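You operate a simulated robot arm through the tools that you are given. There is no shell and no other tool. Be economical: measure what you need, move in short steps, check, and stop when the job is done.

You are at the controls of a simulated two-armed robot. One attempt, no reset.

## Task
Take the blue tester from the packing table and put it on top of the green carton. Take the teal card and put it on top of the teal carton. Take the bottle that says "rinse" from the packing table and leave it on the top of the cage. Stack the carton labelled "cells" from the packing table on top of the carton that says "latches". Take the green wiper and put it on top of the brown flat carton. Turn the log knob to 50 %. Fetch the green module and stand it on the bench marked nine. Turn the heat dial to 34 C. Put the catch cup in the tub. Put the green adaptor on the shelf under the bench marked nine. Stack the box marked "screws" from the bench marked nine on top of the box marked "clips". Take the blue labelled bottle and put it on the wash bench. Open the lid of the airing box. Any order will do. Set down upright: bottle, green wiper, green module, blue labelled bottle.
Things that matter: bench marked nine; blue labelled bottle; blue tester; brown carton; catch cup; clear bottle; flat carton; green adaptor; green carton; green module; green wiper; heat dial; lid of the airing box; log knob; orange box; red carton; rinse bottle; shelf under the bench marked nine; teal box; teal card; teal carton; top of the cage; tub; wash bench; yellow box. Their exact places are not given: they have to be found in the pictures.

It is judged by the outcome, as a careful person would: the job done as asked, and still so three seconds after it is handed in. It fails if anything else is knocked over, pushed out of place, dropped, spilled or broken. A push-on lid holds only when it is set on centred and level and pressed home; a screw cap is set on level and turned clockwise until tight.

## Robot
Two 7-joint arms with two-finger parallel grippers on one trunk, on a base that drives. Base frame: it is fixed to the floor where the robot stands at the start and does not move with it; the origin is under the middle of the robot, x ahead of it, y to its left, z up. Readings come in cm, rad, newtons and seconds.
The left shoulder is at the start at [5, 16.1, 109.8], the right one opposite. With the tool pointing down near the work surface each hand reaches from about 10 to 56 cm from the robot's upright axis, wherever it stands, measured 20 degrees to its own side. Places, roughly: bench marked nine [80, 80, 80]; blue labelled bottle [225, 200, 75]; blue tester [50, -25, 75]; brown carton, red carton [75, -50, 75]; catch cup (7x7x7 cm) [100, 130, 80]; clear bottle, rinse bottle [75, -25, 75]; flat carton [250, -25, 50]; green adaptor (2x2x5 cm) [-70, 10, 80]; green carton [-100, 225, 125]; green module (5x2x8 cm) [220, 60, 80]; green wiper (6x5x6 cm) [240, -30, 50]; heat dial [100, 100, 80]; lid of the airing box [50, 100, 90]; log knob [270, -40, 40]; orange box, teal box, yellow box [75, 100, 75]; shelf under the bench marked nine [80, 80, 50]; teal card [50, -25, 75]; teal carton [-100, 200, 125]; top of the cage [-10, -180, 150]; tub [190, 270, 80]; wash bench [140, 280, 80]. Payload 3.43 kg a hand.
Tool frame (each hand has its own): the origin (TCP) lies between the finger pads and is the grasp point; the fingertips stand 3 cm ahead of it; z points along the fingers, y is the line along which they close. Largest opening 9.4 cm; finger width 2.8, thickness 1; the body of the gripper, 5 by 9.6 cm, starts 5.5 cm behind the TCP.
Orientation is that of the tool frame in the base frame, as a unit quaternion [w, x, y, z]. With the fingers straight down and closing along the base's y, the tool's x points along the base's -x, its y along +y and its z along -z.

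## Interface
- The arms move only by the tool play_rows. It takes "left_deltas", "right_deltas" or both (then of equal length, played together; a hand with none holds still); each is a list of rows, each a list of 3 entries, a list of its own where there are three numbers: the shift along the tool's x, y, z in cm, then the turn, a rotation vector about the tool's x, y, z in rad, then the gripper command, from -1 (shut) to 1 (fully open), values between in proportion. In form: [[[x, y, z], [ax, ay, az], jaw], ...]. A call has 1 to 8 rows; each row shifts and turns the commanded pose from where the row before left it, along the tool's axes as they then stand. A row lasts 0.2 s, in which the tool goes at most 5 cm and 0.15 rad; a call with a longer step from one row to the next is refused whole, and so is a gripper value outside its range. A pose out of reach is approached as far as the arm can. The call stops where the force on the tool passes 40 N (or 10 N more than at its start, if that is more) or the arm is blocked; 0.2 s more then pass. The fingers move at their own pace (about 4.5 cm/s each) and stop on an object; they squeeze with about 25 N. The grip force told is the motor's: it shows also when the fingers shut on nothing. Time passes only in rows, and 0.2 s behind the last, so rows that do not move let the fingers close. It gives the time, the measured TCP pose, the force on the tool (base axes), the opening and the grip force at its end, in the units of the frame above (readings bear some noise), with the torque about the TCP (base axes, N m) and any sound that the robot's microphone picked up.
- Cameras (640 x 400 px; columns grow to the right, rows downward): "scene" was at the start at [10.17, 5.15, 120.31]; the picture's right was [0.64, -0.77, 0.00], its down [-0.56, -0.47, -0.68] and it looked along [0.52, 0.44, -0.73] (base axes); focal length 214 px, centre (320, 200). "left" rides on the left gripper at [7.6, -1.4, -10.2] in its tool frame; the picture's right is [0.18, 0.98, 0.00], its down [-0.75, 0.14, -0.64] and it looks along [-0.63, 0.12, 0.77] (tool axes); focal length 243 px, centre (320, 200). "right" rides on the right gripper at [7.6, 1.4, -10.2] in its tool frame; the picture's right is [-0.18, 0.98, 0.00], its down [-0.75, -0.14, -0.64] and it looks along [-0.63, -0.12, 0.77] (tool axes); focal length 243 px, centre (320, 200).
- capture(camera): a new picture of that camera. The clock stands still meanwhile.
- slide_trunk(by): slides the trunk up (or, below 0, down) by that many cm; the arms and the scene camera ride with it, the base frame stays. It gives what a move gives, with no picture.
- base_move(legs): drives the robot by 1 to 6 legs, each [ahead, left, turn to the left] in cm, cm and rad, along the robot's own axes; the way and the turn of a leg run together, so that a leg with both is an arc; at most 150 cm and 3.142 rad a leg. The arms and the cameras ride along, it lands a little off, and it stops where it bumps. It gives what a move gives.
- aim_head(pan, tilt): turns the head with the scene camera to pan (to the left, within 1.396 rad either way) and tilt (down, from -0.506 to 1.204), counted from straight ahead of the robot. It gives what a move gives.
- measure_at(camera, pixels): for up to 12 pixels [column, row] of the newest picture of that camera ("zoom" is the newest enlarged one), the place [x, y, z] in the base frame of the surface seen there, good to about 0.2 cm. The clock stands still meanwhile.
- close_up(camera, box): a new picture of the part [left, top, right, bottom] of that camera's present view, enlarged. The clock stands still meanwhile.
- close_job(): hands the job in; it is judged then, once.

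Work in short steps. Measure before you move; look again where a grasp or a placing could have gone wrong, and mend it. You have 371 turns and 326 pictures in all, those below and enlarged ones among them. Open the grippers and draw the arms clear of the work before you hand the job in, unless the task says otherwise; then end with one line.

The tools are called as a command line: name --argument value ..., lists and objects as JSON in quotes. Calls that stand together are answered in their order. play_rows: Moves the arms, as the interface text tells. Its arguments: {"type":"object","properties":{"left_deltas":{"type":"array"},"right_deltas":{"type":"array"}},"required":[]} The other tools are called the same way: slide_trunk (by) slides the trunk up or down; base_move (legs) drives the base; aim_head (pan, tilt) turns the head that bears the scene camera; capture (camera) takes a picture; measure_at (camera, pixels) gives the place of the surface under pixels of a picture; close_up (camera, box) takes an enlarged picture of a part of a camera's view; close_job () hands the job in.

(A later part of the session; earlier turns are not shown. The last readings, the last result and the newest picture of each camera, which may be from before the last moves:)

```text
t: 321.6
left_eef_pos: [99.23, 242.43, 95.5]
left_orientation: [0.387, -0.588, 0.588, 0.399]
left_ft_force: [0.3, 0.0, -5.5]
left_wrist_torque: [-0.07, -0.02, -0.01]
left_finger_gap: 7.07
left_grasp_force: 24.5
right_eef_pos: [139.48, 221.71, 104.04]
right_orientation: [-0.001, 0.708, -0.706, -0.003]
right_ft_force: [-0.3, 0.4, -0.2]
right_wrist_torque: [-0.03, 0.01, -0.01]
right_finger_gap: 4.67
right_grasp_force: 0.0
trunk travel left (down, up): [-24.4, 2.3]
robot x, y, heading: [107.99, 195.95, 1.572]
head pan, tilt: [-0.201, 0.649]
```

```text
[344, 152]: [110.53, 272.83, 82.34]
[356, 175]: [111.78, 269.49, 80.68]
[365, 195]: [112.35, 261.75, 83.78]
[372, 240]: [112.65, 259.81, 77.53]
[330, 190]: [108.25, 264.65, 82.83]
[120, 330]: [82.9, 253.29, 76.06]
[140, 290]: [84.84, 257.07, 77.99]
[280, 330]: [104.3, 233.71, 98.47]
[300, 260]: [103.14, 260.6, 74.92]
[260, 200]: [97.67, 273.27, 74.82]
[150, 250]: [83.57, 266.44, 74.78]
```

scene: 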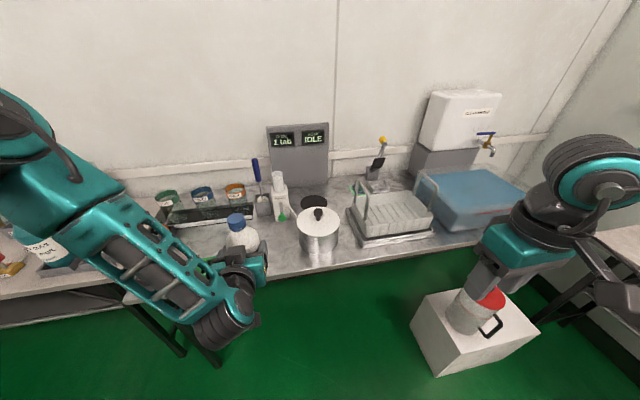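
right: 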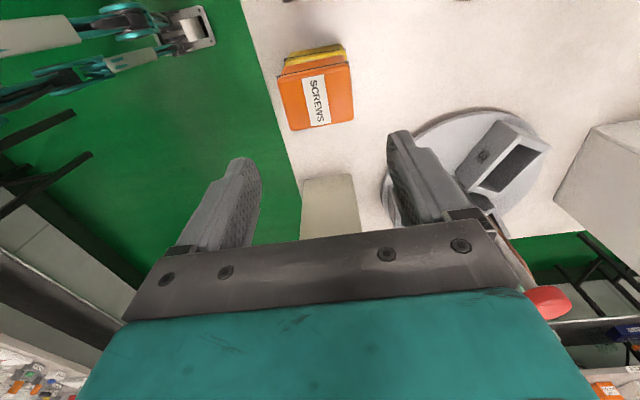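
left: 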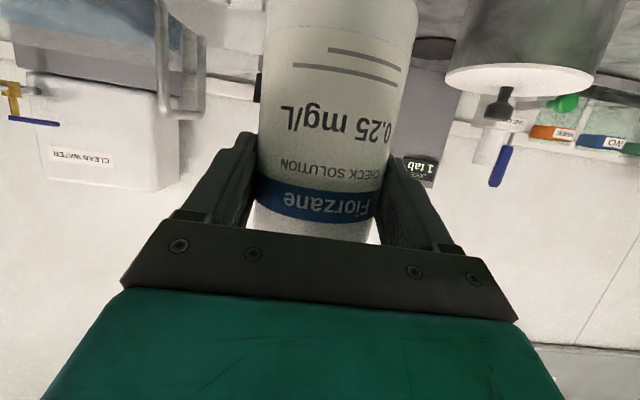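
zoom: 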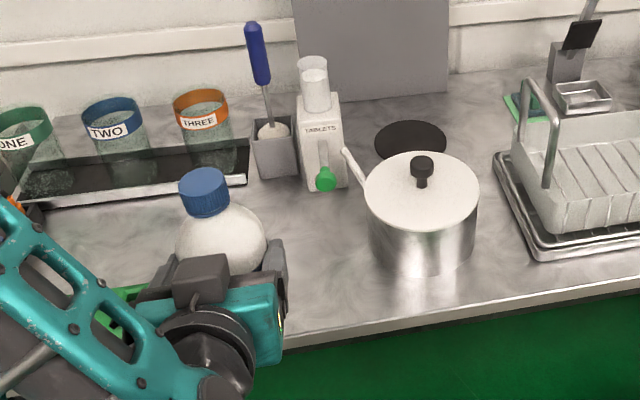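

Spot chosen: bottle centre (102,260). Drive the base there (16.8 ahead, 2.8 right).

base_move --legs '[[16.8, -2.8, 0]]'

capture --camera "scene"

capture --camera "left"

```text
t: 323.1
left_eef_pos: [101.83, 259.47, 95.47]
left_orientation: [-0.386, 0.589, -0.588, -0.4]
left_ft_force: [-0.7, 0.4, -5.0]
left_wrist_torque: [-0.05, 0.03, 0.0]
left_finger_gap: 7.06
left_grasp_force: 24.8
right_eef_pos: [142.21, 238.6, 103.9]
right_orientation: [0.0, 0.707, -0.707, -0.002]
right_ft_force: [0.0, 0.8, -0.4]
right_wrist_torque: [-0.01, 0.03, 0.02]
right_finger_gap: 4.71
right_grasp_force: 0.0
trunk travel left (down, up): [-24.4, 2.3]
robot x, y, heading: [110.76, 212.95, 1.573]
head pan, tilt: [-0.201, 0.649]
```

```text
179 pictures are left
```

scene: 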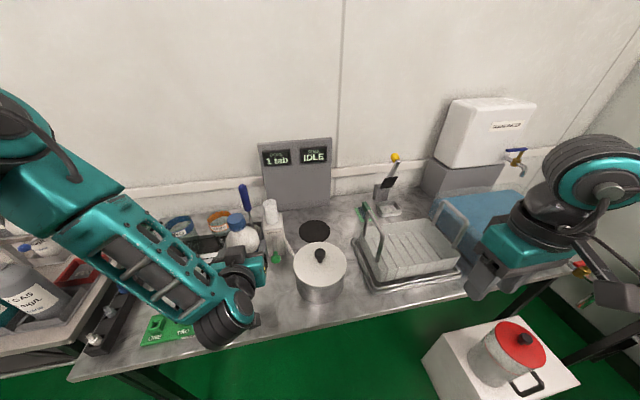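

```text
178 pictures are left
```

left: 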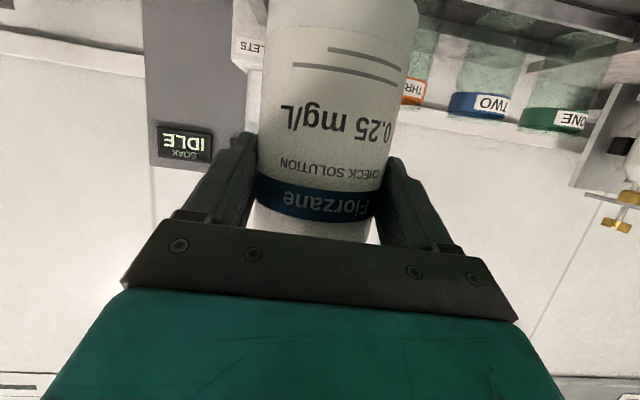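

Lower the trunk 11 cm, then finish with small steps.

slide_trunk --by -11.2

close_up --camera "scene" --box '[120, 150, 360, 330]'

```text
t: 324.5
left_eef_pos: [102.07, 259.36, 84.69]
left_orientation: [-0.39, 0.586, -0.586, -0.401]
left_ft_force: [4.2, 1.6, 15.4]
left_wrist_torque: [0.1, 0.14, -0.05]
left_finger_gap: 7.06
left_grasp_force: 25.0
right_eef_pos: [142.25, 238.51, 92.87]
right_orientation: [0.0, 0.708, -0.706, -0.003]
right_ft_force: [0.0, -0.3, 0.4]
right_wrist_torque: [-0.01, 0.0, -0.01]
right_finger_gap: 4.71
right_grasp_force: 0.1
trunk travel left (down, up): [-13.2, 13.5]
robot x, y, heading: [110.7, 213.06, 1.572]
head pan, tilt: [-0.201, 0.649]
```

```text
2.22 times, centred on (240, 240) of scene
```

zoom: 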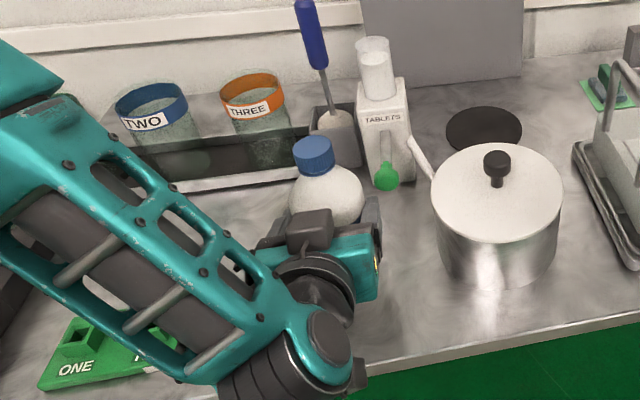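

Contact came ~1.1 cm early: the bottle edge likely sits on the green tray (z 76). Lift 4 cm and inspect.

slide_trunk --by 4

aim_head --pan 0.35 --tilt 0.9

capture --camera "scene"

```text
t: 325.3
left_eef_pos: [101.82, 259.37, 88.38]
left_orientation: [0.386, -0.588, 0.588, 0.399]
left_ft_force: [0.0, 0.9, -4.5]
left_wrist_torque: [-0.05, 0.01, 0.0]
left_finger_gap: 7.02
left_grasp_force: 24.7
right_eef_pos: [142.34, 238.67, 96.78]
right_orientation: [0.0, 0.708, -0.707, -0.003]
right_ft_force: [-0.3, 0.5, -0.6]
right_wrist_torque: [0.0, 0.03, 0.01]
right_finger_gap: 4.7
right_grasp_force: 0.0
trunk travel left (down, up): [-17.2, 9.5]
robot x, y, heading: [110.6, 213.07, 1.573]
head pan, tilt: [-0.201, 0.649]
```

```text
t: 326.3
left_eef_pos: [101.89, 259.44, 88.26]
left_orientation: [-0.386, 0.588, -0.587, -0.4]
left_ft_force: [-0.1, -0.5, -4.1]
left_wrist_torque: [-0.06, -0.02, -0.03]
left_finger_gap: 7.05
left_grasp_force: 25.3
right_eef_pos: [142.17, 238.62, 96.87]
right_orientation: [0.0, 0.708, -0.706, -0.002]
right_ft_force: [0.5, 0.9, -0.1]
right_wrist_torque: [-0.01, 0.0, -0.01]
right_finger_gap: 4.72
right_grasp_force: 0.1
trunk travel left (down, up): [-17.2, 9.5]
robot x, y, heading: [110.67, 212.69, 1.572]
head pan, tilt: [0.351, 0.901]
```

```text
176 pictures are left
```

scene: 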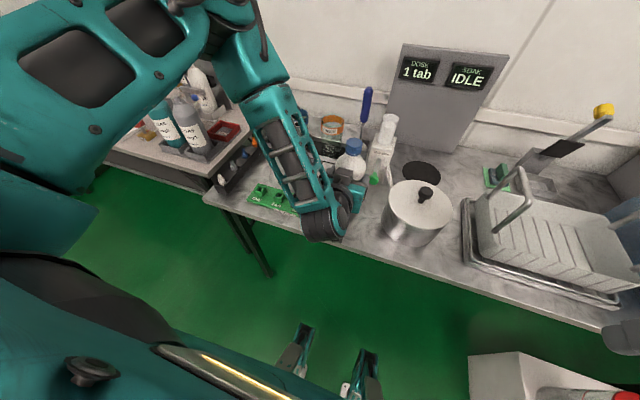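

Shift right 3.2 and back 2.8 to clear the tray, then lower again.

base_move --legs '[[-2.8, -3.2, 0]]'

slide_trunk --by -3.4

aim_head --pan -0.1 --tilt 0.8

close_up --camera "scene" --box '[170, 90, 380, 260]'

```text
t: 327.2
left_eef_pos: [104.98, 256.68, 88.43]
left_orientation: [-0.387, 0.588, -0.588, -0.4]
left_ft_force: [0.4, 0.5, -5.6]
left_wrist_torque: [-0.07, -0.01, 0.04]
left_finger_gap: 7.03
left_grasp_force: 25.3
right_eef_pos: [145.37, 235.83, 96.77]
right_orientation: [0.0, 0.708, -0.706, -0.003]
right_ft_force: [0.0, 0.7, 1.3]
right_wrist_torque: [0.0, -0.01, -0.02]
right_finger_gap: 4.72
right_grasp_force: 0.0
trunk travel left (down, up): [-17.2, 9.5]
robot x, y, heading: [113.89, 210.37, 1.572]
head pan, tilt: [0.351, 0.901]
```

```text
t: 328.0
left_eef_pos: [104.94, 256.58, 84.81]
left_orientation: [-0.386, 0.588, -0.588, -0.399]
left_ft_force: [-0.2, -0.1, -5.3]
left_wrist_torque: [-0.11, 0.0, -0.02]
left_finger_gap: 7.01
left_grasp_force: 25.1
right_eef_pos: [145.38, 235.81, 93.42]
right_orientation: [0.0, 0.708, -0.706, -0.003]
right_ft_force: [-1.2, 0.7, -0.5]
right_wrist_torque: [-0.02, 0.03, 0.02]
right_finger_gap: 4.72
right_grasp_force: 0.0
trunk travel left (down, up): [-13.8, 12.9]
robot x, y, heading: [113.63, 210.44, 1.572]
head pan, tilt: [0.351, 0.901]
```

```text
t: 328.9
left_eef_pos: [105.04, 256.6, 84.93]
left_orientation: [0.387, -0.588, 0.588, 0.399]
left_ft_force: [0.0, 0.1, -4.6]
left_wrist_torque: [-0.07, 0.03, 0.02]
left_finger_gap: 7.0
left_grasp_force: 24.6
right_eef_pos: [145.4, 235.89, 93.43]
right_orientation: [0.0, 0.708, -0.706, -0.003]
right_ft_force: [0.4, -0.4, -0.1]
right_wrist_torque: [0.03, 0.0, 0.04]
right_finger_gap: 4.72
right_grasp_force: 0.2
trunk travel left (down, up): [-13.8, 12.9]
robot x, y, heading: [113.94, 210.06, 1.575]
head pan, tilt: [-0.099, 0.799]
```

```text
2.35 times, centred on (275, 175) of scene
```

zoom: 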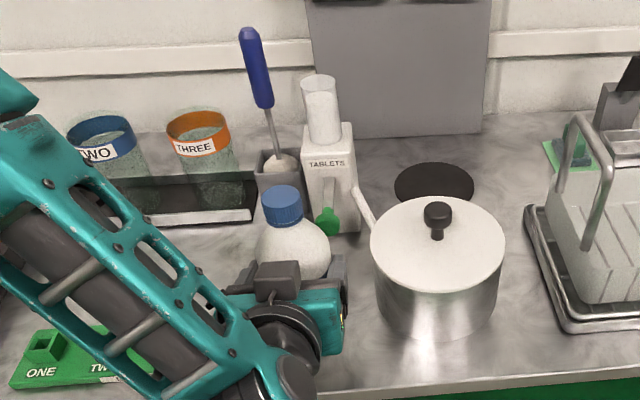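

No contact here. Lower the trunk in small steps.

slide_trunk --by -0.9

slide_trunk --by -0.25

```text
t: 329.5
left_eef_pos: [104.92, 256.58, 83.9]
left_orientation: [0.387, -0.587, 0.588, 0.4]
left_ft_force: [0.5, -0.4, -5.7]
left_wrist_torque: [-0.05, 0.0, 0.0]
left_finger_gap: 7.0
left_grasp_force: 24.7
right_eef_pos: [145.46, 235.75, 92.71]
right_orientation: [0.001, 0.708, -0.706, -0.003]
right_ft_force: [0.2, 1.3, 0.4]
right_wrist_torque: [0.01, 0.01, -0.01]
right_finger_gap: 4.69
right_grasp_force: 0.2
trunk travel left (down, up): [-12.9, 13.8]
robot x, y, heading: [113.72, 210.24, 1.572]
head pan, tilt: [-0.099, 0.799]
```

```text
t: 330.0
left_eef_pos: [105.05, 256.72, 83.77]
left_orientation: [-0.386, 0.588, -0.587, -0.4]
left_ft_force: [0.6, -0.2, -5.6]
left_wrist_torque: [-0.1, 0.02, 0.0]
left_finger_gap: 7.01
left_grasp_force: 25.0
right_eef_pos: [145.37, 235.81, 92.29]
right_orientation: [0.0, 0.708, -0.706, -0.002]
right_ft_force: [0.4, 0.4, -0.8]
right_wrist_torque: [0.0, -0.02, 0.0]
right_finger_gap: 4.71
right_grasp_force: 0.2
trunk travel left (down, up): [-12.6, 14.0]
robot x, y, heading: [114.11, 210.26, 1.571]
head pan, tilt: [-0.099, 0.799]
```

slide_trunk --by -0.25

play_rows --left_deltas '[[[0.1, 0, 0.04], [0, 0, 0], -1]]'

```text
t: 330.5
left_eef_pos: [105.05, 256.76, 83.75]
left_orientation: [0.389, -0.587, 0.587, 0.4]
left_ft_force: [-1.2, -2.2, 2.5]
left_wrist_torque: [0.07, -0.06, 0.01]
left_finger_gap: 7.03
left_grasp_force: 25.3
right_eef_pos: [145.34, 235.75, 91.97]
right_orientation: [0.0, 0.707, -0.707, -0.003]
right_ft_force: [-0.1, -1.0, 0.1]
right_wrist_torque: [-0.01, 0.02, -0.02]
right_finger_gap: 4.69
right_grasp_force: 0.1
trunk travel left (down, up): [-12.4, 14.3]
robot x, y, heading: [113.85, 210.3, 1.576]
head pan, tilt: [-0.099, 0.799]
```

```text
t: 330.9
left_eef_pos: [105.05, 256.61, 83.63]
left_orientation: [-0.388, 0.588, -0.585, -0.402]
left_ft_force: [-2.5, -3.9, 11.4]
left_wrist_torque: [0.17, -0.03, 0.01]
left_finger_gap: 7.0
left_grasp_force: 25.1
right_eef_pos: [145.25, 235.75, 92.02]
right_orientation: [-0.001, 0.708, -0.706, -0.003]
right_ft_force: [0.7, 0.5, 0.5]
right_wrist_torque: [-0.01, -0.01, 0.02]
right_finger_gap: 4.7
right_grasp_force: 0.1
trunk travel left (down, up): [-12.4, 14.3]
robot x, y, heading: [114.1, 210.59, 1.573]
head pan, tilt: [-0.099, 0.799]
```

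Standing on the bench. Open, then back the base away.

play_rows --left_deltas '[[[0, 0, 0], [0, 0, 0], 0.6], [[0, 0, 0], [0, 0, 0], 0.75], [[0, 0, 0], [0, 0, 0], 0.75]]'

base_move --legs '[[-18, 0, 0]]'

capture --camera "scene"

capture --camera "left"

```text
t: 331.7
left_eef_pos: [105.16, 256.63, 83.47]
left_orientation: [0.387, -0.587, 0.588, 0.399]
left_ft_force: [0.6, 0.7, 0.3]
left_wrist_torque: [0.02, 0.0, -0.03]
left_finger_gap: 8.21
left_grasp_force: 0.0
right_eef_pos: [145.4, 235.87, 92.05]
right_orientation: [0.0, 0.708, -0.706, -0.002]
right_ft_force: [-0.4, -0.2, 0.9]
right_wrist_torque: [-0.01, 0.0, 0.0]
right_finger_gap: 4.7
right_grasp_force: 0.2
trunk travel left (down, up): [-12.4, 14.3]
robot x, y, heading: [113.73, 210.44, 1.573]
head pan, tilt: [-0.099, 0.799]
```

```text
t: 333.2
left_eef_pos: [104.95, 238.79, 83.46]
left_orientation: [-0.386, 0.588, -0.587, -0.4]
left_ft_force: [0.1, -0.4, 0.2]
left_wrist_torque: [0.0, 0.02, 0.03]
left_finger_gap: 8.25
left_grasp_force: 0.0
right_eef_pos: [145.25, 218.02, 92.02]
right_orientation: [0.0, 0.708, -0.706, -0.002]
right_ft_force: [-0.6, -0.7, -0.1]
right_wrist_torque: [0.02, 0.0, -0.03]
right_finger_gap: 4.68
right_grasp_force: 0.1
trunk travel left (down, up): [-12.4, 14.3]
robot x, y, heading: [113.94, 192.42, 1.575]
head pan, tilt: [-0.099, 0.799]
```

```text
174 pictures are left
```

scene: 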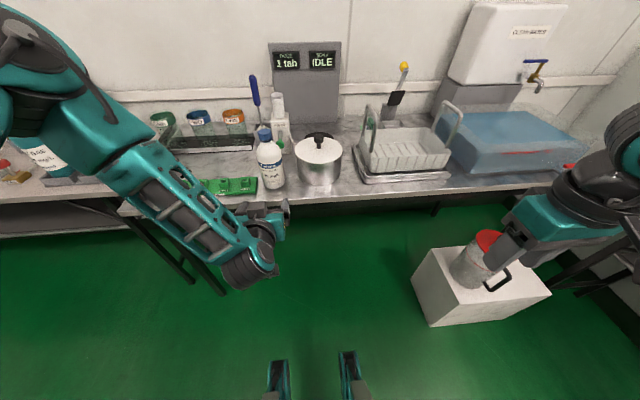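

```text
173 pictures are left
```

left: 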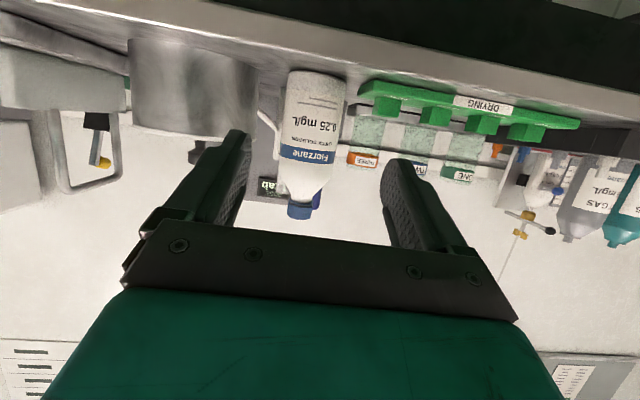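

Bottle stands on the wash bench. Now the heat dial. Restore the left hand to pointing down, move to (150,190) and turn to face −x, then look.

play_rows --left_deltas '[[[0, 0, -2], [0, 0.1484, 0], 0], [[0, 0, -2], [0, 0.1484, 0], 0], [[0, 0, -2], [0, 0.1484, 0], 0], [[0, 0, -2], [0, 0.1484, 0], 0], [[0, 0, -1], [0, 0.1484, 0], 0], [[0, 0, -1], [0, 0.1484, 0], 0], [[0, 0, -1], [0, 0.1484, 0], 0], [[0, 0, -1], [0, 0.1484, 0], 0]]'

base_move --legs '[[-5, -33, 0], [0, 0, 1.571]]'

slide_trunk --by 12

aim_head --pan 1.0 --tilt 0.55

capture --camera "scene"

```text
t: 335.0
left_eef_pos: [105.24, 230.79, 91.68]
left_orientation: [0.009, 0.711, -0.703, -0.002]
left_ft_force: [-0.2, 0.3, 0.2]
left_wrist_torque: [-0.03, -0.03, -0.01]
left_finger_gap: 4.7
left_grasp_force: 0.1
right_eef_pos: [145.22, 218.01, 92.05]
right_orientation: [0.0, 0.708, -0.706, -0.003]
right_ft_force: [1.2, -0.6, -0.2]
right_wrist_torque: [-0.04, 0.0, -0.02]
right_finger_gap: 4.71
right_grasp_force: 0.1
trunk travel left (down, up): [-12.4, 14.3]
robot x, y, heading: [113.54, 192.26, 1.57]
head pan, tilt: [-0.099, 0.799]
```

```text
t: 341.0
left_eef_pos: [108.57, 179.7, 91.75]
left_orientation: [0.008, 1.0, -0.001, 0.004]
left_ft_force: [0.5, 0.5, 0.5]
left_wrist_torque: [0.02, -0.04, 0.01]
left_finger_gap: 4.72
left_grasp_force: 0.1
right_eef_pos: [121.85, 219.65, 92.13]
right_orientation: [0.001, 1.0, -0.004, -0.002]
right_ft_force: [-0.1, -0.6, -0.2]
right_wrist_torque: [0.04, 0.0, 0.0]
right_finger_gap: 4.71
right_grasp_force: 0.0
trunk travel left (down, up): [-12.4, 14.3]
robot x, y, heading: [146.81, 187.89, 3.131]
head pan, tilt: [-0.099, 0.799]
```

```text
t: 342.5
left_eef_pos: [108.62, 179.73, 103.87]
left_orientation: [0.009, 1.0, 0.0, 0.003]
left_ft_force: [0.0, -0.6, 0.6]
left_wrist_torque: [0.01, 0.02, 0.0]
left_finger_gap: 4.71
left_grasp_force: 0.0
right_eef_pos: [121.76, 219.59, 104.11]
right_orientation: [0.002, 1.0, -0.004, -0.002]
right_ft_force: [0.4, 1.1, 0.1]
right_wrist_torque: [0.02, 0.02, 0.0]
right_finger_gap: 4.7
right_grasp_force: 0.0
trunk travel left (down, up): [-24.4, 2.3]
robot x, y, heading: [147.1, 187.61, 3.131]
head pan, tilt: [-0.099, 0.799]
```

```text
t: 343.8
left_eef_pos: [108.61, 179.7, 103.6]
left_orientation: [0.008, 1.0, 0.0, 0.003]
left_ft_force: [-0.3, 0.6, 0.0]
left_wrist_torque: [0.01, -0.03, 0.0]
left_finger_gap: 4.68
left_grasp_force: 0.0
right_eef_pos: [121.81, 219.67, 104.03]
right_orientation: [0.002, 1.0, -0.005, -0.001]
right_ft_force: [-0.7, -0.4, 0.0]
right_wrist_torque: [-0.01, -0.04, -0.01]
right_finger_gap: 4.7
right_grasp_force: 0.1
trunk travel left (down, up): [-24.4, 2.3]
robot x, y, heading: [146.8, 187.94, 3.134]
head pan, tilt: [1.0, 0.55]
```

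```text
172 pictures are left
```

scene: 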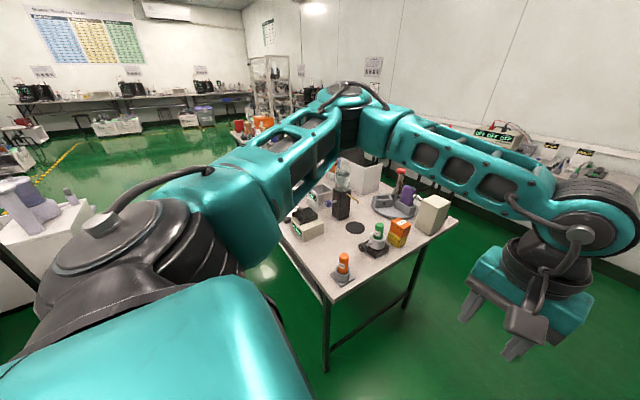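

measure_at --camera "scene" --pixels '[[60, 225], [90, 205], [50, 265], [20, 295], [305, 240], [328, 300], [290, 215], [20, 240]]'

```text
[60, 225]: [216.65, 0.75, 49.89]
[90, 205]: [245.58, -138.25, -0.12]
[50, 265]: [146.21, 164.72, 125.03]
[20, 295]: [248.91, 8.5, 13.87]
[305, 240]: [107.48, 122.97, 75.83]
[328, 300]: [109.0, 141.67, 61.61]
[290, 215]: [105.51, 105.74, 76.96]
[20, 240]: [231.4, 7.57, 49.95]
```

Clear on the far side. Slide left 84 cm to face the dial.

base_move --legs '[[0, 82, 0.01]]'

aim_head --pan -0.1 --tilt 0.75

capture --camera "scene"

```text
t: 348.2
left_eef_pos: [108.35, 97.45, 103.66]
left_orientation: [0.007, 1.0, 0.007, 0.003]
left_ft_force: [-0.5, -1.0, 0.3]
left_wrist_torque: [-0.02, 0.02, 0.01]
left_finger_gap: 4.69
left_grasp_force: 0.1
right_eef_pos: [121.3, 137.49, 104.03]
right_orientation: [0.002, 1.0, 0.001, -0.003]
right_ft_force: [-0.8, 0.4, -0.7]
right_wrist_torque: [0.01, 0.01, 0.01]
right_finger_gap: 4.71
right_grasp_force: 0.0
trunk travel left (down, up): [-24.4, 2.3]
robot x, y, heading: [146.67, 105.8, -3.146]
head pan, tilt: [1.0, 0.55]
```

```text
t: 349.5
left_eef_pos: [108.31, 97.41, 103.75]
left_orientation: [0.007, 1.0, 0.006, 0.003]
left_ft_force: [-0.1, -0.1, -0.9]
left_wrist_torque: [-0.01, 0.01, 0.05]
left_finger_gap: 4.68
left_grasp_force: 0.2
right_eef_pos: [121.1, 137.63, 104.11]
right_orientation: [0.002, 1.0, 0.002, -0.003]
right_ft_force: [-0.2, -1.0, 1.0]
right_wrist_torque: [-0.02, 0.01, 0.0]
right_finger_gap: 4.72
right_grasp_force: 0.0
trunk travel left (down, up): [-24.4, 2.3]
robot x, y, heading: [146.7, 105.75, -3.14]
head pan, tilt: [-0.099, 0.75]
```

```text
171 pictures are left
```

scene: 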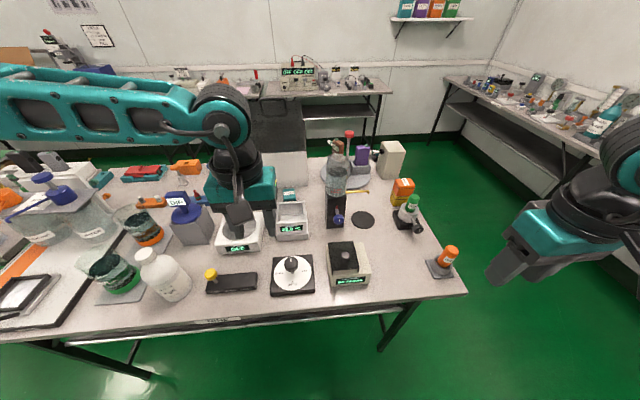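

Dial at (292,272), displays nearby. Zoom.

close_up --camera "scene" --box '[200, 200, 380, 310]'

close_up --camera "scene" --box '[262, 245, 322, 300]'

```text
3.56 times, centred on (290, 255) of scene
```

zoom: 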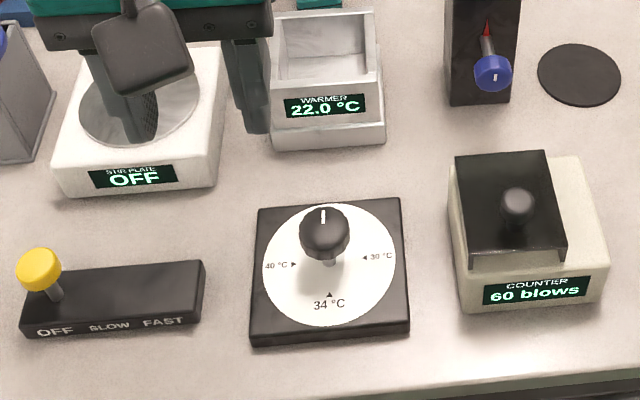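

```text
7.27 times, centred on (292, 272) of scene
```

zoom: 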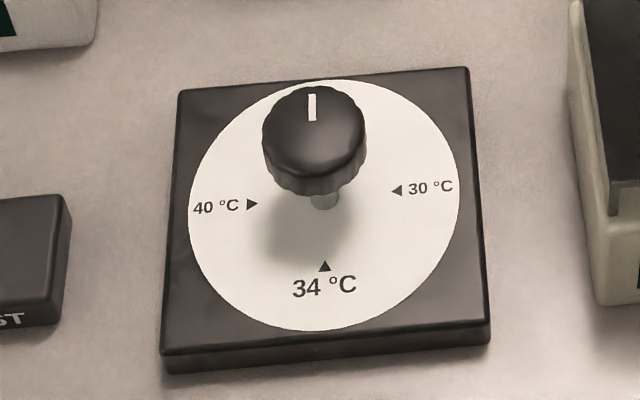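

Marker points to the far side; 34 °C is on the near side, so the knob needs a half turn clockwise. Measure the knob.

measure_at --camera "zoom" --pixels '[[315, 130], [312, 100], [270, 140], [362, 140], [315, 175], [325, 205], [325, 240], [250, 205], [400, 190], [325, 265], [300, 190]]'

```text
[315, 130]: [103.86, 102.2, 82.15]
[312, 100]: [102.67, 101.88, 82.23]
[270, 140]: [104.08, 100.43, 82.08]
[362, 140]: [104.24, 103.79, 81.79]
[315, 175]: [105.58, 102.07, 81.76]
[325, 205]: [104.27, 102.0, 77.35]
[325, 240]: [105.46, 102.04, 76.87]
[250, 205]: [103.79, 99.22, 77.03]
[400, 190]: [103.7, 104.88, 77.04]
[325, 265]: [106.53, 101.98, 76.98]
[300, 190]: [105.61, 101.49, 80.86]
```

Knob centre (103.9,102.1), top 82.2. Position the base so the right hand works there.

base_move --legs '[[4.7, 12.7, 0]]'

slide_trunk --by -10

```text
t: 350.8
left_eef_pos: [103.92, 84.76, 103.75]
left_orientation: [0.007, 1.0, 0.004, 0.004]
left_ft_force: [-0.7, -0.2, -0.3]
left_wrist_torque: [0.03, -0.03, 0.02]
left_finger_gap: 4.7
left_grasp_force: 0.0
right_eef_pos: [116.66, 124.68, 104.13]
right_orientation: [0.002, 1.0, 0.001, -0.002]
right_ft_force: [-0.5, 0.4, 0.2]
right_wrist_torque: [0.0, -0.03, 0.0]
right_finger_gap: 4.69
right_grasp_force: 0.1
trunk travel left (down, up): [-24.4, 2.3]
robot x, y, heading: [142.17, 93.24, -3.141]
head pan, tilt: [-0.099, 0.75]
```

```text
t: 352.2
left_eef_pos: [103.99, 84.72, 93.73]
left_orientation: [0.008, 1.0, 0.005, 0.003]
left_ft_force: [0.3, -0.3, -0.4]
left_wrist_torque: [-0.06, 0.02, -0.01]
left_finger_gap: 4.69
left_grasp_force: 0.0
right_eef_pos: [116.78, 124.84, 94.03]
right_orientation: [0.002, 1.0, 0.001, -0.002]
right_ft_force: [0.2, -0.6, 0.7]
right_wrist_torque: [-0.01, -0.01, -0.01]
right_finger_gap: 4.69
right_grasp_force: 0.0
trunk travel left (down, up): [-14.4, 12.3]
robot x, y, heading: [142.16, 92.91, -3.138]
head pan, tilt: [-0.099, 0.75]
```

Move the right hand above the knob.

play_rows --right_deltas '[[[-2.15, 3.78, 0], [0, 0, 0], 0.2], [[-2.15, 3.78, 0], [0, 0, 0], 0.2], [[-2.15, 3.78, 0], [0, 0, 0], 0.2], [[-2.15, 3.78, 0], [0, 0, 0], 0.2], [[-2.15, 3.78, 0], [0, 0, 0], 0.2], [[-2.15, 3.78, 0], [0, 0, 0], 0.2], [[0, 0, 3.5], [0, 0, 0], 0.2], [[0, 0, 0], [0, 0, 0], 0.2]]'

capture --camera "right"

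```text
t: 354.0
left_eef_pos: [103.95, 84.69, 93.71]
left_orientation: [0.007, 1.0, 0.005, 0.003]
left_ft_force: [0.1, 1.0, 0.5]
left_wrist_torque: [-0.01, -0.02, 0.01]
left_finger_gap: 4.71
left_grasp_force: 0.2
right_eef_pos: [104.55, 104.69, 91.72]
right_orientation: [0.003, 1.0, 0.001, -0.003]
right_ft_force: [0.7, -1.1, -0.4]
right_wrist_torque: [-0.01, 0.0, 0.01]
right_finger_gap: 5.6
right_grasp_force: 0.1
right hand out of reach, approached as far as the arm can: row 6, 7
trunk travel left (down, up): [-14.4, 12.3]
robot x, y, heading: [142.34, 93.11, -3.137]
head pan, tilt: [-0.099, 0.75]
```

```text
168 pictures are left
```

right: 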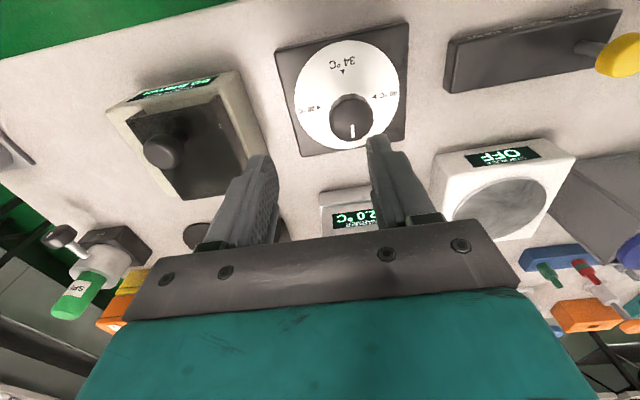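

Needs a small base shift; first pull the left hand up and back out of the way.

play_rows --left_deltas '[[[3, 0, -3], [0, 0, 0], 0], [[3, 0, -3], [0, 0, 0], 0], [[3, 0, -3], [0, 0, 0], 0], [[3, 0, -3], [0, 0, 0], 0]]'

base_move --legs '[[0.6, 2.6, 0]]'

slide_trunk --by -4

capture --camera "right"

```text
t: 355.0
left_eef_pos: [115.91, 85.09, 105.8]
left_orientation: [0.008, 1.0, 0.005, 0.003]
left_ft_force: [0.1, -0.7, -0.7]
left_wrist_torque: [0.02, -0.01, 0.01]
left_finger_gap: 4.67
left_grasp_force: 0.0
right_eef_pos: [104.59, 104.72, 91.58]
right_orientation: [0.003, 1.0, 0.001, -0.002]
right_ft_force: [-0.2, 0.4, -0.4]
right_wrist_torque: [-0.03, 0.02, 0.02]
right_finger_gap: 5.66
right_grasp_force: 0.0
trunk travel left (down, up): [-14.4, 12.3]
robot x, y, heading: [142.57, 92.87, -3.14]
head pan, tilt: [-0.099, 0.75]
```

```text
t: 355.8
left_eef_pos: [115.25, 82.32, 105.67]
left_orientation: [0.008, 1.0, 0.005, 0.003]
left_ft_force: [0.0, 0.4, 0.0]
left_wrist_torque: [0.0, 0.02, 0.0]
left_finger_gap: 4.72
left_grasp_force: 0.0
right_eef_pos: [104.0, 101.99, 91.73]
right_orientation: [0.003, 1.0, 0.001, -0.002]
right_ft_force: [0.3, 0.6, 0.2]
right_wrist_torque: [0.05, -0.03, 0.01]
right_finger_gap: 5.63
right_grasp_force: 0.1
trunk travel left (down, up): [-14.4, 12.3]
robot x, y, heading: [141.26, 90.49, -3.144]
head pan, tilt: [-0.099, 0.75]
```

```text
t: 356.6
left_eef_pos: [115.3, 82.52, 101.64]
left_orientation: [0.008, 1.0, 0.005, 0.004]
left_ft_force: [-0.7, -0.7, 0.3]
left_wrist_torque: [0.01, 0.02, 0.02]
left_finger_gap: 4.72
left_grasp_force: 0.1
right_eef_pos: [103.94, 102.01, 87.75]
right_orientation: [0.003, 1.0, 0.001, -0.003]
right_ft_force: [-0.6, -0.4, 0.1]
right_wrist_torque: [0.03, 0.0, 0.01]
right_finger_gap: 5.66
right_grasp_force: 0.0
trunk travel left (down, up): [-10.4, 16.3]
robot x, y, heading: [141.55, 90.46, -3.138]
head pan, tilt: [-0.099, 0.75]
```

```text
167 pictures are left
```

right: 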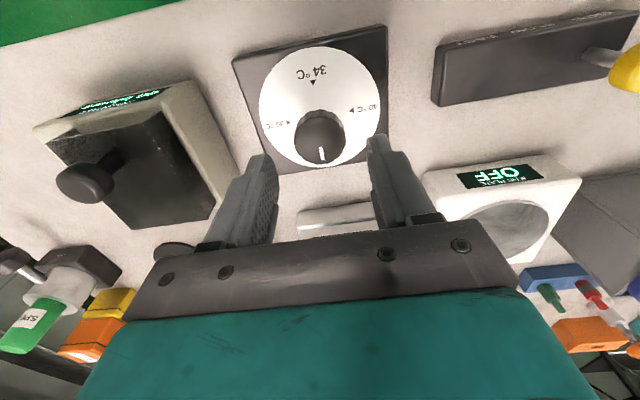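

Knob centred between fingers. Lower 5.2 with the trunk and close.

slide_trunk --by -5.2

play_rows --right_deltas '[[[0, 0, 0], [0, 0, 0], -0.3], [[0, 0, 0], [0, 0, 0], -1], [[0, 0, 0], [0, 0, 0], -1], [[0, 0, 0], [0, 0, 0], -1]]'

capture --camera "right"

```text
t: 357.5
left_eef_pos: [115.26, 82.39, 96.45]
left_orientation: [0.008, 1.0, 0.004, 0.004]
left_ft_force: [-0.7, -0.4, -0.5]
left_wrist_torque: [0.0, -0.01, 0.01]
left_finger_gap: 4.69
left_grasp_force: 0.1
right_eef_pos: [103.84, 102.02, 82.46]
right_orientation: [0.002, 1.0, 0.001, -0.002]
right_ft_force: [0.3, 0.4, 0.3]
right_wrist_torque: [0.01, 0.05, -0.03]
right_finger_gap: 5.64
right_grasp_force: 0.1
trunk travel left (down, up): [-5.2, 21.5]
robot x, y, heading: [141.69, 90.41, -3.14]
head pan, tilt: [-0.099, 0.75]
```

```text
t: 358.5
left_eef_pos: [115.3, 82.48, 96.56]
left_orientation: [0.007, 1.0, 0.005, 0.004]
left_ft_force: [-0.3, -0.3, 0.2]
left_wrist_torque: [0.0, 0.0, 0.0]
left_finger_gap: 4.71
left_grasp_force: 0.0
right_eef_pos: [103.93, 101.86, 82.4]
right_orientation: [0.003, 1.0, 0.002, -0.002]
right_ft_force: [-0.6, 2.3, 2.0]
right_wrist_torque: [0.13, 0.0, -0.01]
right_finger_gap: 3.73
right_grasp_force: 44.8
trunk travel left (down, up): [-5.2, 21.5]
robot x, y, heading: [141.62, 90.58, -3.136]
head pan, tilt: [-0.099, 0.75]
```

```text
166 pictures are left
```

right: 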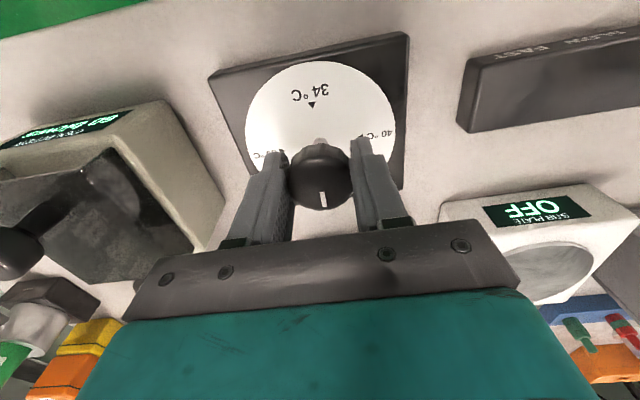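

Turn clockwise (+ about tool z) 1.12 rad, then check.

play_rows --right_deltas '[[[0, 0, 0], [0, 0, 0.14], -1], [[0, 0, 0], [0, 0, 0.14], -1], [[0, 0, 0], [0, 0, 0.14], -1], [[0, 0, 0], [0, 0, 0.14], -1], [[0, 0, 0], [0, 0, 0.14], -1], [[0, 0, 0], [0, 0, 0.14], -1], [[0, 0, 0], [0, 0, 0.14], -1], [[0, 0, 0], [0, 0, 0.14], -1]]'

close_up --camera "right" --box '[200, 20, 440, 240]'

```text
t: 360.3
left_eef_pos: [115.18, 82.34, 96.39]
left_orientation: [0.007, 1.0, 0.005, 0.005]
left_ft_force: [-0.8, 0.1, -0.2]
left_wrist_torque: [0.03, -0.01, 0.01]
left_finger_gap: 4.7
left_grasp_force: 0.0
right_eef_pos: [103.84, 101.84, 82.49]
right_orientation: [0.004, 0.847, -0.531, 0.0]
right_ft_force: [-12.1, -18.8, -10.9]
right_wrist_torque: [0.43, 0.81, 0.05]
right_finger_gap: 3.72
right_grasp_force: 44.5
trunk travel left (down, up): [-5.2, 21.5]
robot x, y, heading: [141.68, 90.6, -3.136]
head pan, tilt: [-0.099, 0.75]
```

```text
1.82 times, centred on (320, 130) of right
```

zoom: 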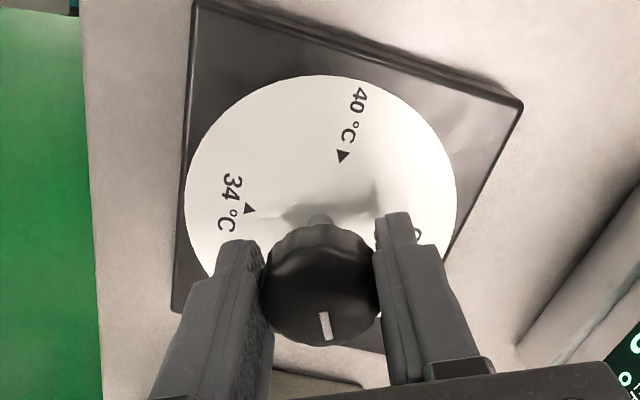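

Knob turns with the hand. Continue another 1.12 rad.

play_rows --right_deltas '[[[0, 0, 0], [0, 0, 0.14], -1], [[0, 0, 0], [0, 0, 0.14], -1], [[0, 0, 0], [0, 0, 0.14], -1], [[0, 0, 0], [0, 0, 0.14], -1]]'

play_rows --right_deltas '[[[0, 0, 0], [0, 0, 0.14], -1], [[0, 0, 0], [0, 0, 0.14], -1], [[0, 0, 0], [0, 0, 0.14], -1], [[0, 0, 0], [0, 0, 0.14], -1]]'

close_up --camera "right" --box '[200, 20, 440, 240]'

```text
t: 361.3
left_eef_pos: [115.09, 82.2, 96.43]
left_orientation: [0.007, 1.0, 0.006, 0.006]
left_ft_force: [0.1, -0.1, 0.1]
left_wrist_torque: [0.0, 0.02, 0.01]
left_finger_gap: 4.74
left_grasp_force: 0.1
right_eef_pos: [103.76, 101.79, 82.39]
right_orientation: [-0.005, -0.667, 0.745, -0.001]
right_ft_force: [-24.8, -23.3, -10.6]
right_wrist_torque: [0.36, 0.18, 0.1]
right_finger_gap: 3.76
right_grasp_force: 44.5
trunk travel left (down, up): [-5.2, 21.5]
robot x, y, heading: [141.46, 90.82, -3.136]
head pan, tilt: [-0.099, 0.75]
```

```text
t: 362.3
left_eef_pos: [115.18, 82.25, 96.49]
left_orientation: [0.007, 1.0, 0.006, 0.005]
left_ft_force: [0.2, -0.5, -0.3]
left_wrist_torque: [0.02, 0.0, 0.01]
left_finger_gap: 4.69
left_grasp_force: 0.0
right_eef_pos: [103.55, 101.67, 82.5]
right_orientation: [-0.006, -0.435, 0.901, -0.001]
right_ft_force: [-26.9, -18.0, -0.9]
right_wrist_torque: [0.07, 0.4, 0.04]
right_finger_gap: 3.73
right_grasp_force: 44.7
trunk travel left (down, up): [-5.2, 21.5]
robot x, y, heading: [141.44, 90.34, -3.137]
head pan, tilt: [-0.099, 0.75]
```

```text
1.82 times, centred on (320, 130) of right
```

zoom: 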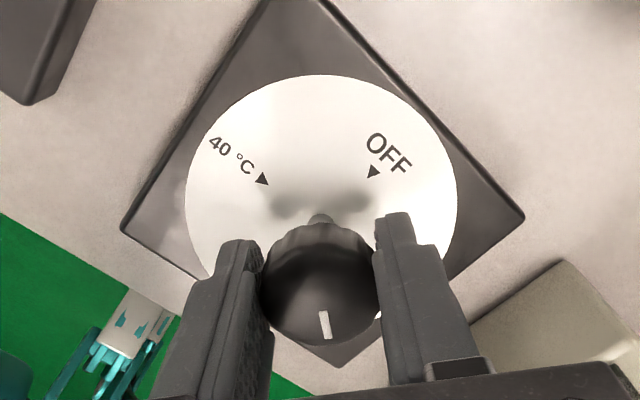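

2.24 rad done, marker between 30 and 34. Relieve the side force a bit and continue 0.9 rad.

play_rows --right_deltas '[[[0.34, 0.11, 0], [0, 0, 0.0], -1], [[0, 0, 0], [0, 0, 0.15], -1], [[0, 0, 0], [0, 0, 0.15], -1], [[0, 0, 0], [0, 0, 0.15], -1], [[0, 0, 0], [0, 0, 0.15], -1]]'

close_up --camera "right" --box '[200, 20, 440, 240]'

```text
t: 363.5
left_eef_pos: [115.23, 82.38, 96.49]
left_orientation: [0.008, 1.0, 0.006, 0.005]
left_ft_force: [0.2, -0.5, 0.2]
left_wrist_torque: [-0.01, -0.02, 0.01]
left_finger_gap: 4.74
left_grasp_force: 0.0
right_eef_pos: [103.46, 101.85, 82.45]
right_orientation: [-0.004, -0.15, 0.989, -0.003]
right_ft_force: [-19.5, -10.4, -1.4]
right_wrist_torque: [-0.37, 0.82, -0.01]
right_finger_gap: 3.77
right_grasp_force: 44.5
trunk travel left (down, up): [-5.2, 21.5]
robot x, y, heading: [141.33, 90.33, -3.139]
head pan, tilt: [-0.099, 0.75]
```

```text
1.82 times, centred on (320, 130) of right
```

zoom: 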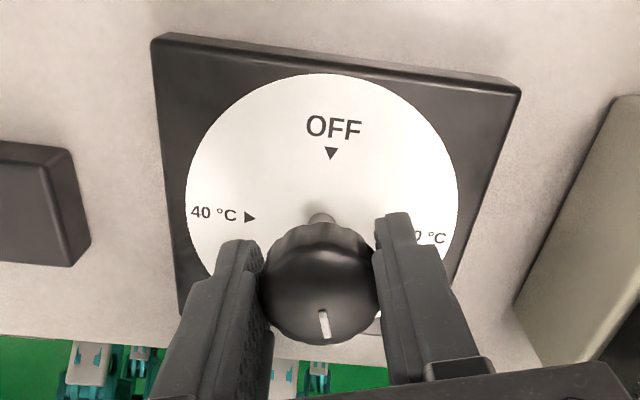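

About 0.30 rad remain. Finish the turn.

play_rows --right_deltas '[[[0, 0, 0], [0, 0, 0.15], -1], [[0, 0, 0], [0, 0, 0.15], -1], [[0, 0, 0], [0, 0, 0], -1]]'

close_up --camera "right" --box '[200, 20, 440, 240]'

close_up --camera "scene" --box '[240, 160, 420, 300]'

```text
t: 364.3
left_eef_pos: [115.19, 82.31, 96.53]
left_orientation: [0.008, 1.0, 0.005, 0.004]
left_ft_force: [0.3, -0.4, 0.7]
left_wrist_torque: [0.02, 0.02, -0.02]
left_finger_gap: 4.74
left_grasp_force: 0.1
right_eef_pos: [103.48, 102.05, 82.48]
right_orientation: [-0.004, -0.001, 1.0, -0.003]
right_ft_force: [-19.5, -6.0, 0.7]
right_wrist_torque: [-0.09, 0.82, -0.05]
right_finger_gap: 3.73
right_grasp_force: 45.0
trunk travel left (down, up): [-5.2, 21.5]
robot x, y, heading: [141.79, 90.59, -3.138]
head pan, tilt: [-0.099, 0.75]
```

```text
1.82 times, centred on (320, 130) of right
```

zoom: 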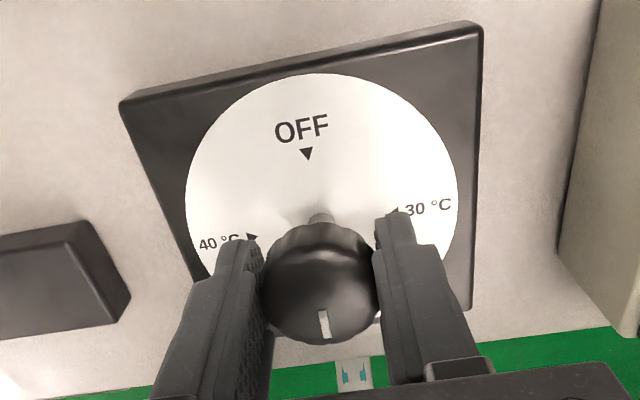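

```text
2.86 times, centred on (330, 230) of scene
```

zoom: 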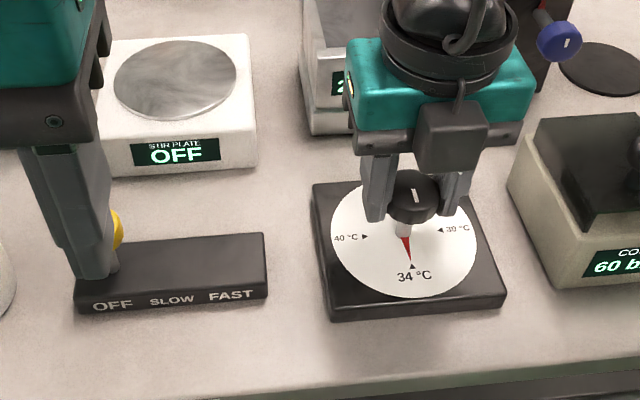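

The red pointer under the knob points at 34 °C. Release and raise.

play_rows --right_deltas '[[[0, 0, 0], [0, 0, 0], -0.5], [[0, 0, 0], [0, 0, 0], 0.2], [[0, 0, 0], [0, 0, 0], 0.2]]'

slide_trunk --by 14

close_up --camera "scene" --box '[240, 180, 420, 320]'

```text
t: 365.1
left_eef_pos: [115.34, 82.31, 96.63]
left_orientation: [0.007, 1.0, 0.005, 0.003]
left_ft_force: [0.3, 0.3, -0.2]
left_wrist_torque: [0.03, 0.02, 0.0]
left_finger_gap: 4.72
left_grasp_force: 0.1
right_eef_pos: [103.8, 101.97, 82.42]
right_orientation: [-0.001, -0.002, 1.0, -0.002]
right_ft_force: [0.7, -0.2, 0.9]
right_wrist_torque: [0.02, -0.01, -0.03]
right_finger_gap: 5.65
right_grasp_force: 0.0
trunk travel left (down, up): [-5.2, 21.5]
robot x, y, heading: [141.61, 90.46, -3.14]
head pan, tilt: [-0.099, 0.75]
```

```text
t: 366.8
left_eef_pos: [115.35, 82.39, 110.46]
left_orientation: [0.008, 1.0, 0.005, 0.003]
left_ft_force: [0.4, 0.0, 0.7]
left_wrist_torque: [-0.03, -0.04, -0.04]
left_finger_gap: 4.71
left_grasp_force: 0.1
right_eef_pos: [103.67, 101.97, 96.39]
right_orientation: [-0.002, -0.001, 1.0, -0.002]
right_ft_force: [0.4, -0.2, -0.5]
right_wrist_torque: [0.01, 0.02, -0.02]
right_finger_gap: 5.64
right_grasp_force: 0.1
trunk travel left (down, up): [-19.2, 7.5]
robot x, y, heading: [141.92, 90.61, -3.141]
head pan, tilt: [-0.099, 0.75]
```

```text
2.86 times, centred on (330, 250) of scene
```

zoom: 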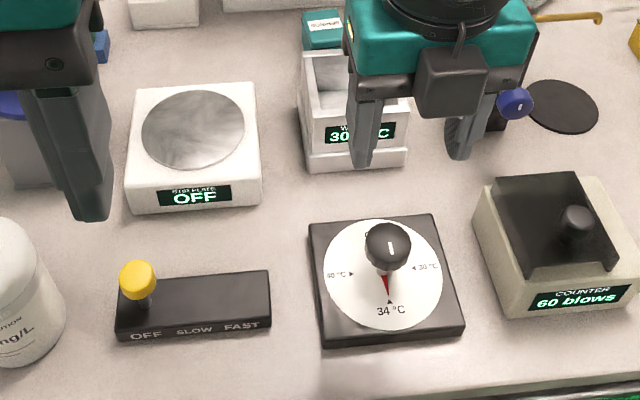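

Heat dial set. Back off and rotate the right hand back to natural yaw; also read the warmer display.

base_move --legs '[[-14, 0, 0]]'

play_rows --right_deltas '[[[0, 0, 0], [0, 0, -0.15], 0], [[0, 0, 0], [0, 0, -0.15], 0], [[0, 0, 0], [0, 0, -0.15], 0], [[0, 0, 0], [0, 0, -0.15], 0], [[0, 0, 0], [0, 0, -0.15], 0], [[0, 0, 0], [0, 0, -0.15], 0], [[0, 0, 0], [0, 0, -0.15], 0], [[0, 0, 0], [0, 0, -0.15], 0]]'

play_rows --right_deltas '[[[0, 0, 0], [0, 0, -0.15], 0], [[0, 0, 0], [0, 0, -0.15], 0], [[0, 0, 0], [0, 0, -0.15], 0], [[0, 0, 0], [0, 0, -0.15], 0], [[0, 0, 0], [0, 0, -0.15], 0], [[0, 0, 0], [0, 0, -0.15], 0], [[0, 0, 0], [0, 0, -0.15], 0], [[0, 0, 0], [0, 0, -0.15], 0]]'

play_rows --right_deltas '[[[0, 0, 0], [0, 0, -0.15], 0], [[0, 0, 0], [0, 0, -0.15], 0], [[0, 0, 0], [0, 0, -0.15], 0], [[0, 0, 0], [0, 0, -0.15], 0], [[0, 0, 0], [0, 0, -0.14], 0]]'

close_up --camera "scene" --box '[240, 160, 420, 300]'

```text
t: 368.1
left_eef_pos: [129.19, 82.48, 110.58]
left_orientation: [0.007, 1.0, 0.004, 0.004]
left_ft_force: [0.1, 0.0, -0.8]
left_wrist_torque: [0.04, 0.07, -0.02]
left_finger_gap: 4.69
left_grasp_force: 0.1
right_eef_pos: [117.65, 102.06, 96.53]
right_orientation: [-0.003, 0.0, 1.0, -0.002]
right_ft_force: [0.1, -0.9, 0.1]
right_wrist_torque: [0.03, -0.01, -0.02]
right_finger_gap: 5.65
right_grasp_force: 0.1
trunk travel left (down, up): [-19.2, 7.5]
robot x, y, heading: [155.7, 90.73, 3.14]
head pan, tilt: [-0.099, 0.75]
```

```text
t: 369.9
left_eef_pos: [129.12, 82.38, 110.48]
left_orientation: [0.008, 1.0, 0.003, 0.003]
left_ft_force: [0.9, 0.5, 0.1]
left_wrist_torque: [-0.04, -0.02, 0.0]
left_finger_gap: 4.69
left_grasp_force: 0.1
right_eef_pos: [117.6, 102.21, 96.42]
right_orientation: [-0.004, -0.565, 0.825, -0.001]
right_ft_force: [1.0, -0.5, -0.4]
right_wrist_torque: [0.0, -0.02, 0.01]
right_finger_gap: 4.7
right_grasp_force: 0.2
trunk travel left (down, up): [-19.2, 7.5]
robot x, y, heading: [155.64, 90.69, 3.14]
head pan, tilt: [-0.099, 0.75]
```

```text
t: 371.7
left_eef_pos: [129.03, 82.63, 110.47]
left_orientation: [0.008, 1.0, 0.003, 0.003]
left_ft_force: [0.3, -0.9, -0.1]
left_wrist_torque: [0.01, 0.03, -0.01]
left_finger_gap: 4.7
left_grasp_force: 0.1
right_eef_pos: [117.49, 102.17, 96.55]
right_orientation: [0.003, 0.932, -0.362, -0.002]
right_ft_force: [-0.1, -0.2, -0.5]
right_wrist_torque: [0.02, -0.05, -0.02]
right_finger_gap: 4.72
right_grasp_force: 0.0
trunk travel left (down, up): [-19.2, 7.5]
robot x, y, heading: [155.58, 90.72, 3.132]
head pan, tilt: [-0.099, 0.75]
```

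```text
t: 372.9
left_eef_pos: [129.07, 82.38, 110.5]
left_orientation: [0.008, 1.0, 0.003, 0.003]
left_ft_force: [0.2, -0.2, -0.6]
left_wrist_torque: [-0.04, -0.01, -0.04]
left_finger_gap: 4.69
left_grasp_force: 0.1
right_eef_pos: [117.52, 102.05, 96.58]
right_orientation: [0.002, 1.0, -0.001, -0.001]
right_ft_force: [0.4, 0.2, -0.8]
right_wrist_torque: [0.01, 0.03, -0.03]
right_finger_gap: 4.7
right_grasp_force: 0.1
trunk travel left (down, up): [-19.2, 7.5]
robot x, y, heading: [155.69, 90.48, 3.138]
head pan, tilt: [-0.099, 0.75]
```

```text
2.86 times, centred on (330, 230) of scene
```

zoom: 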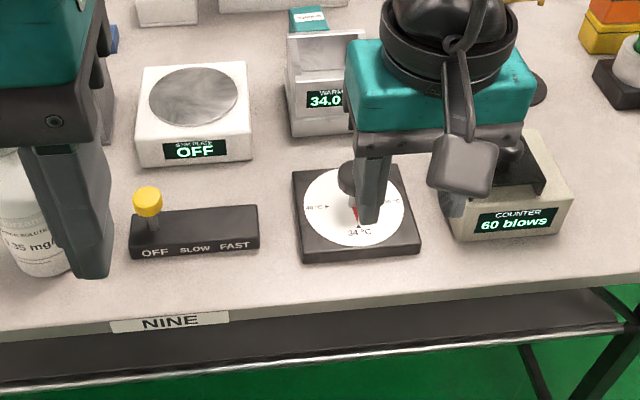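

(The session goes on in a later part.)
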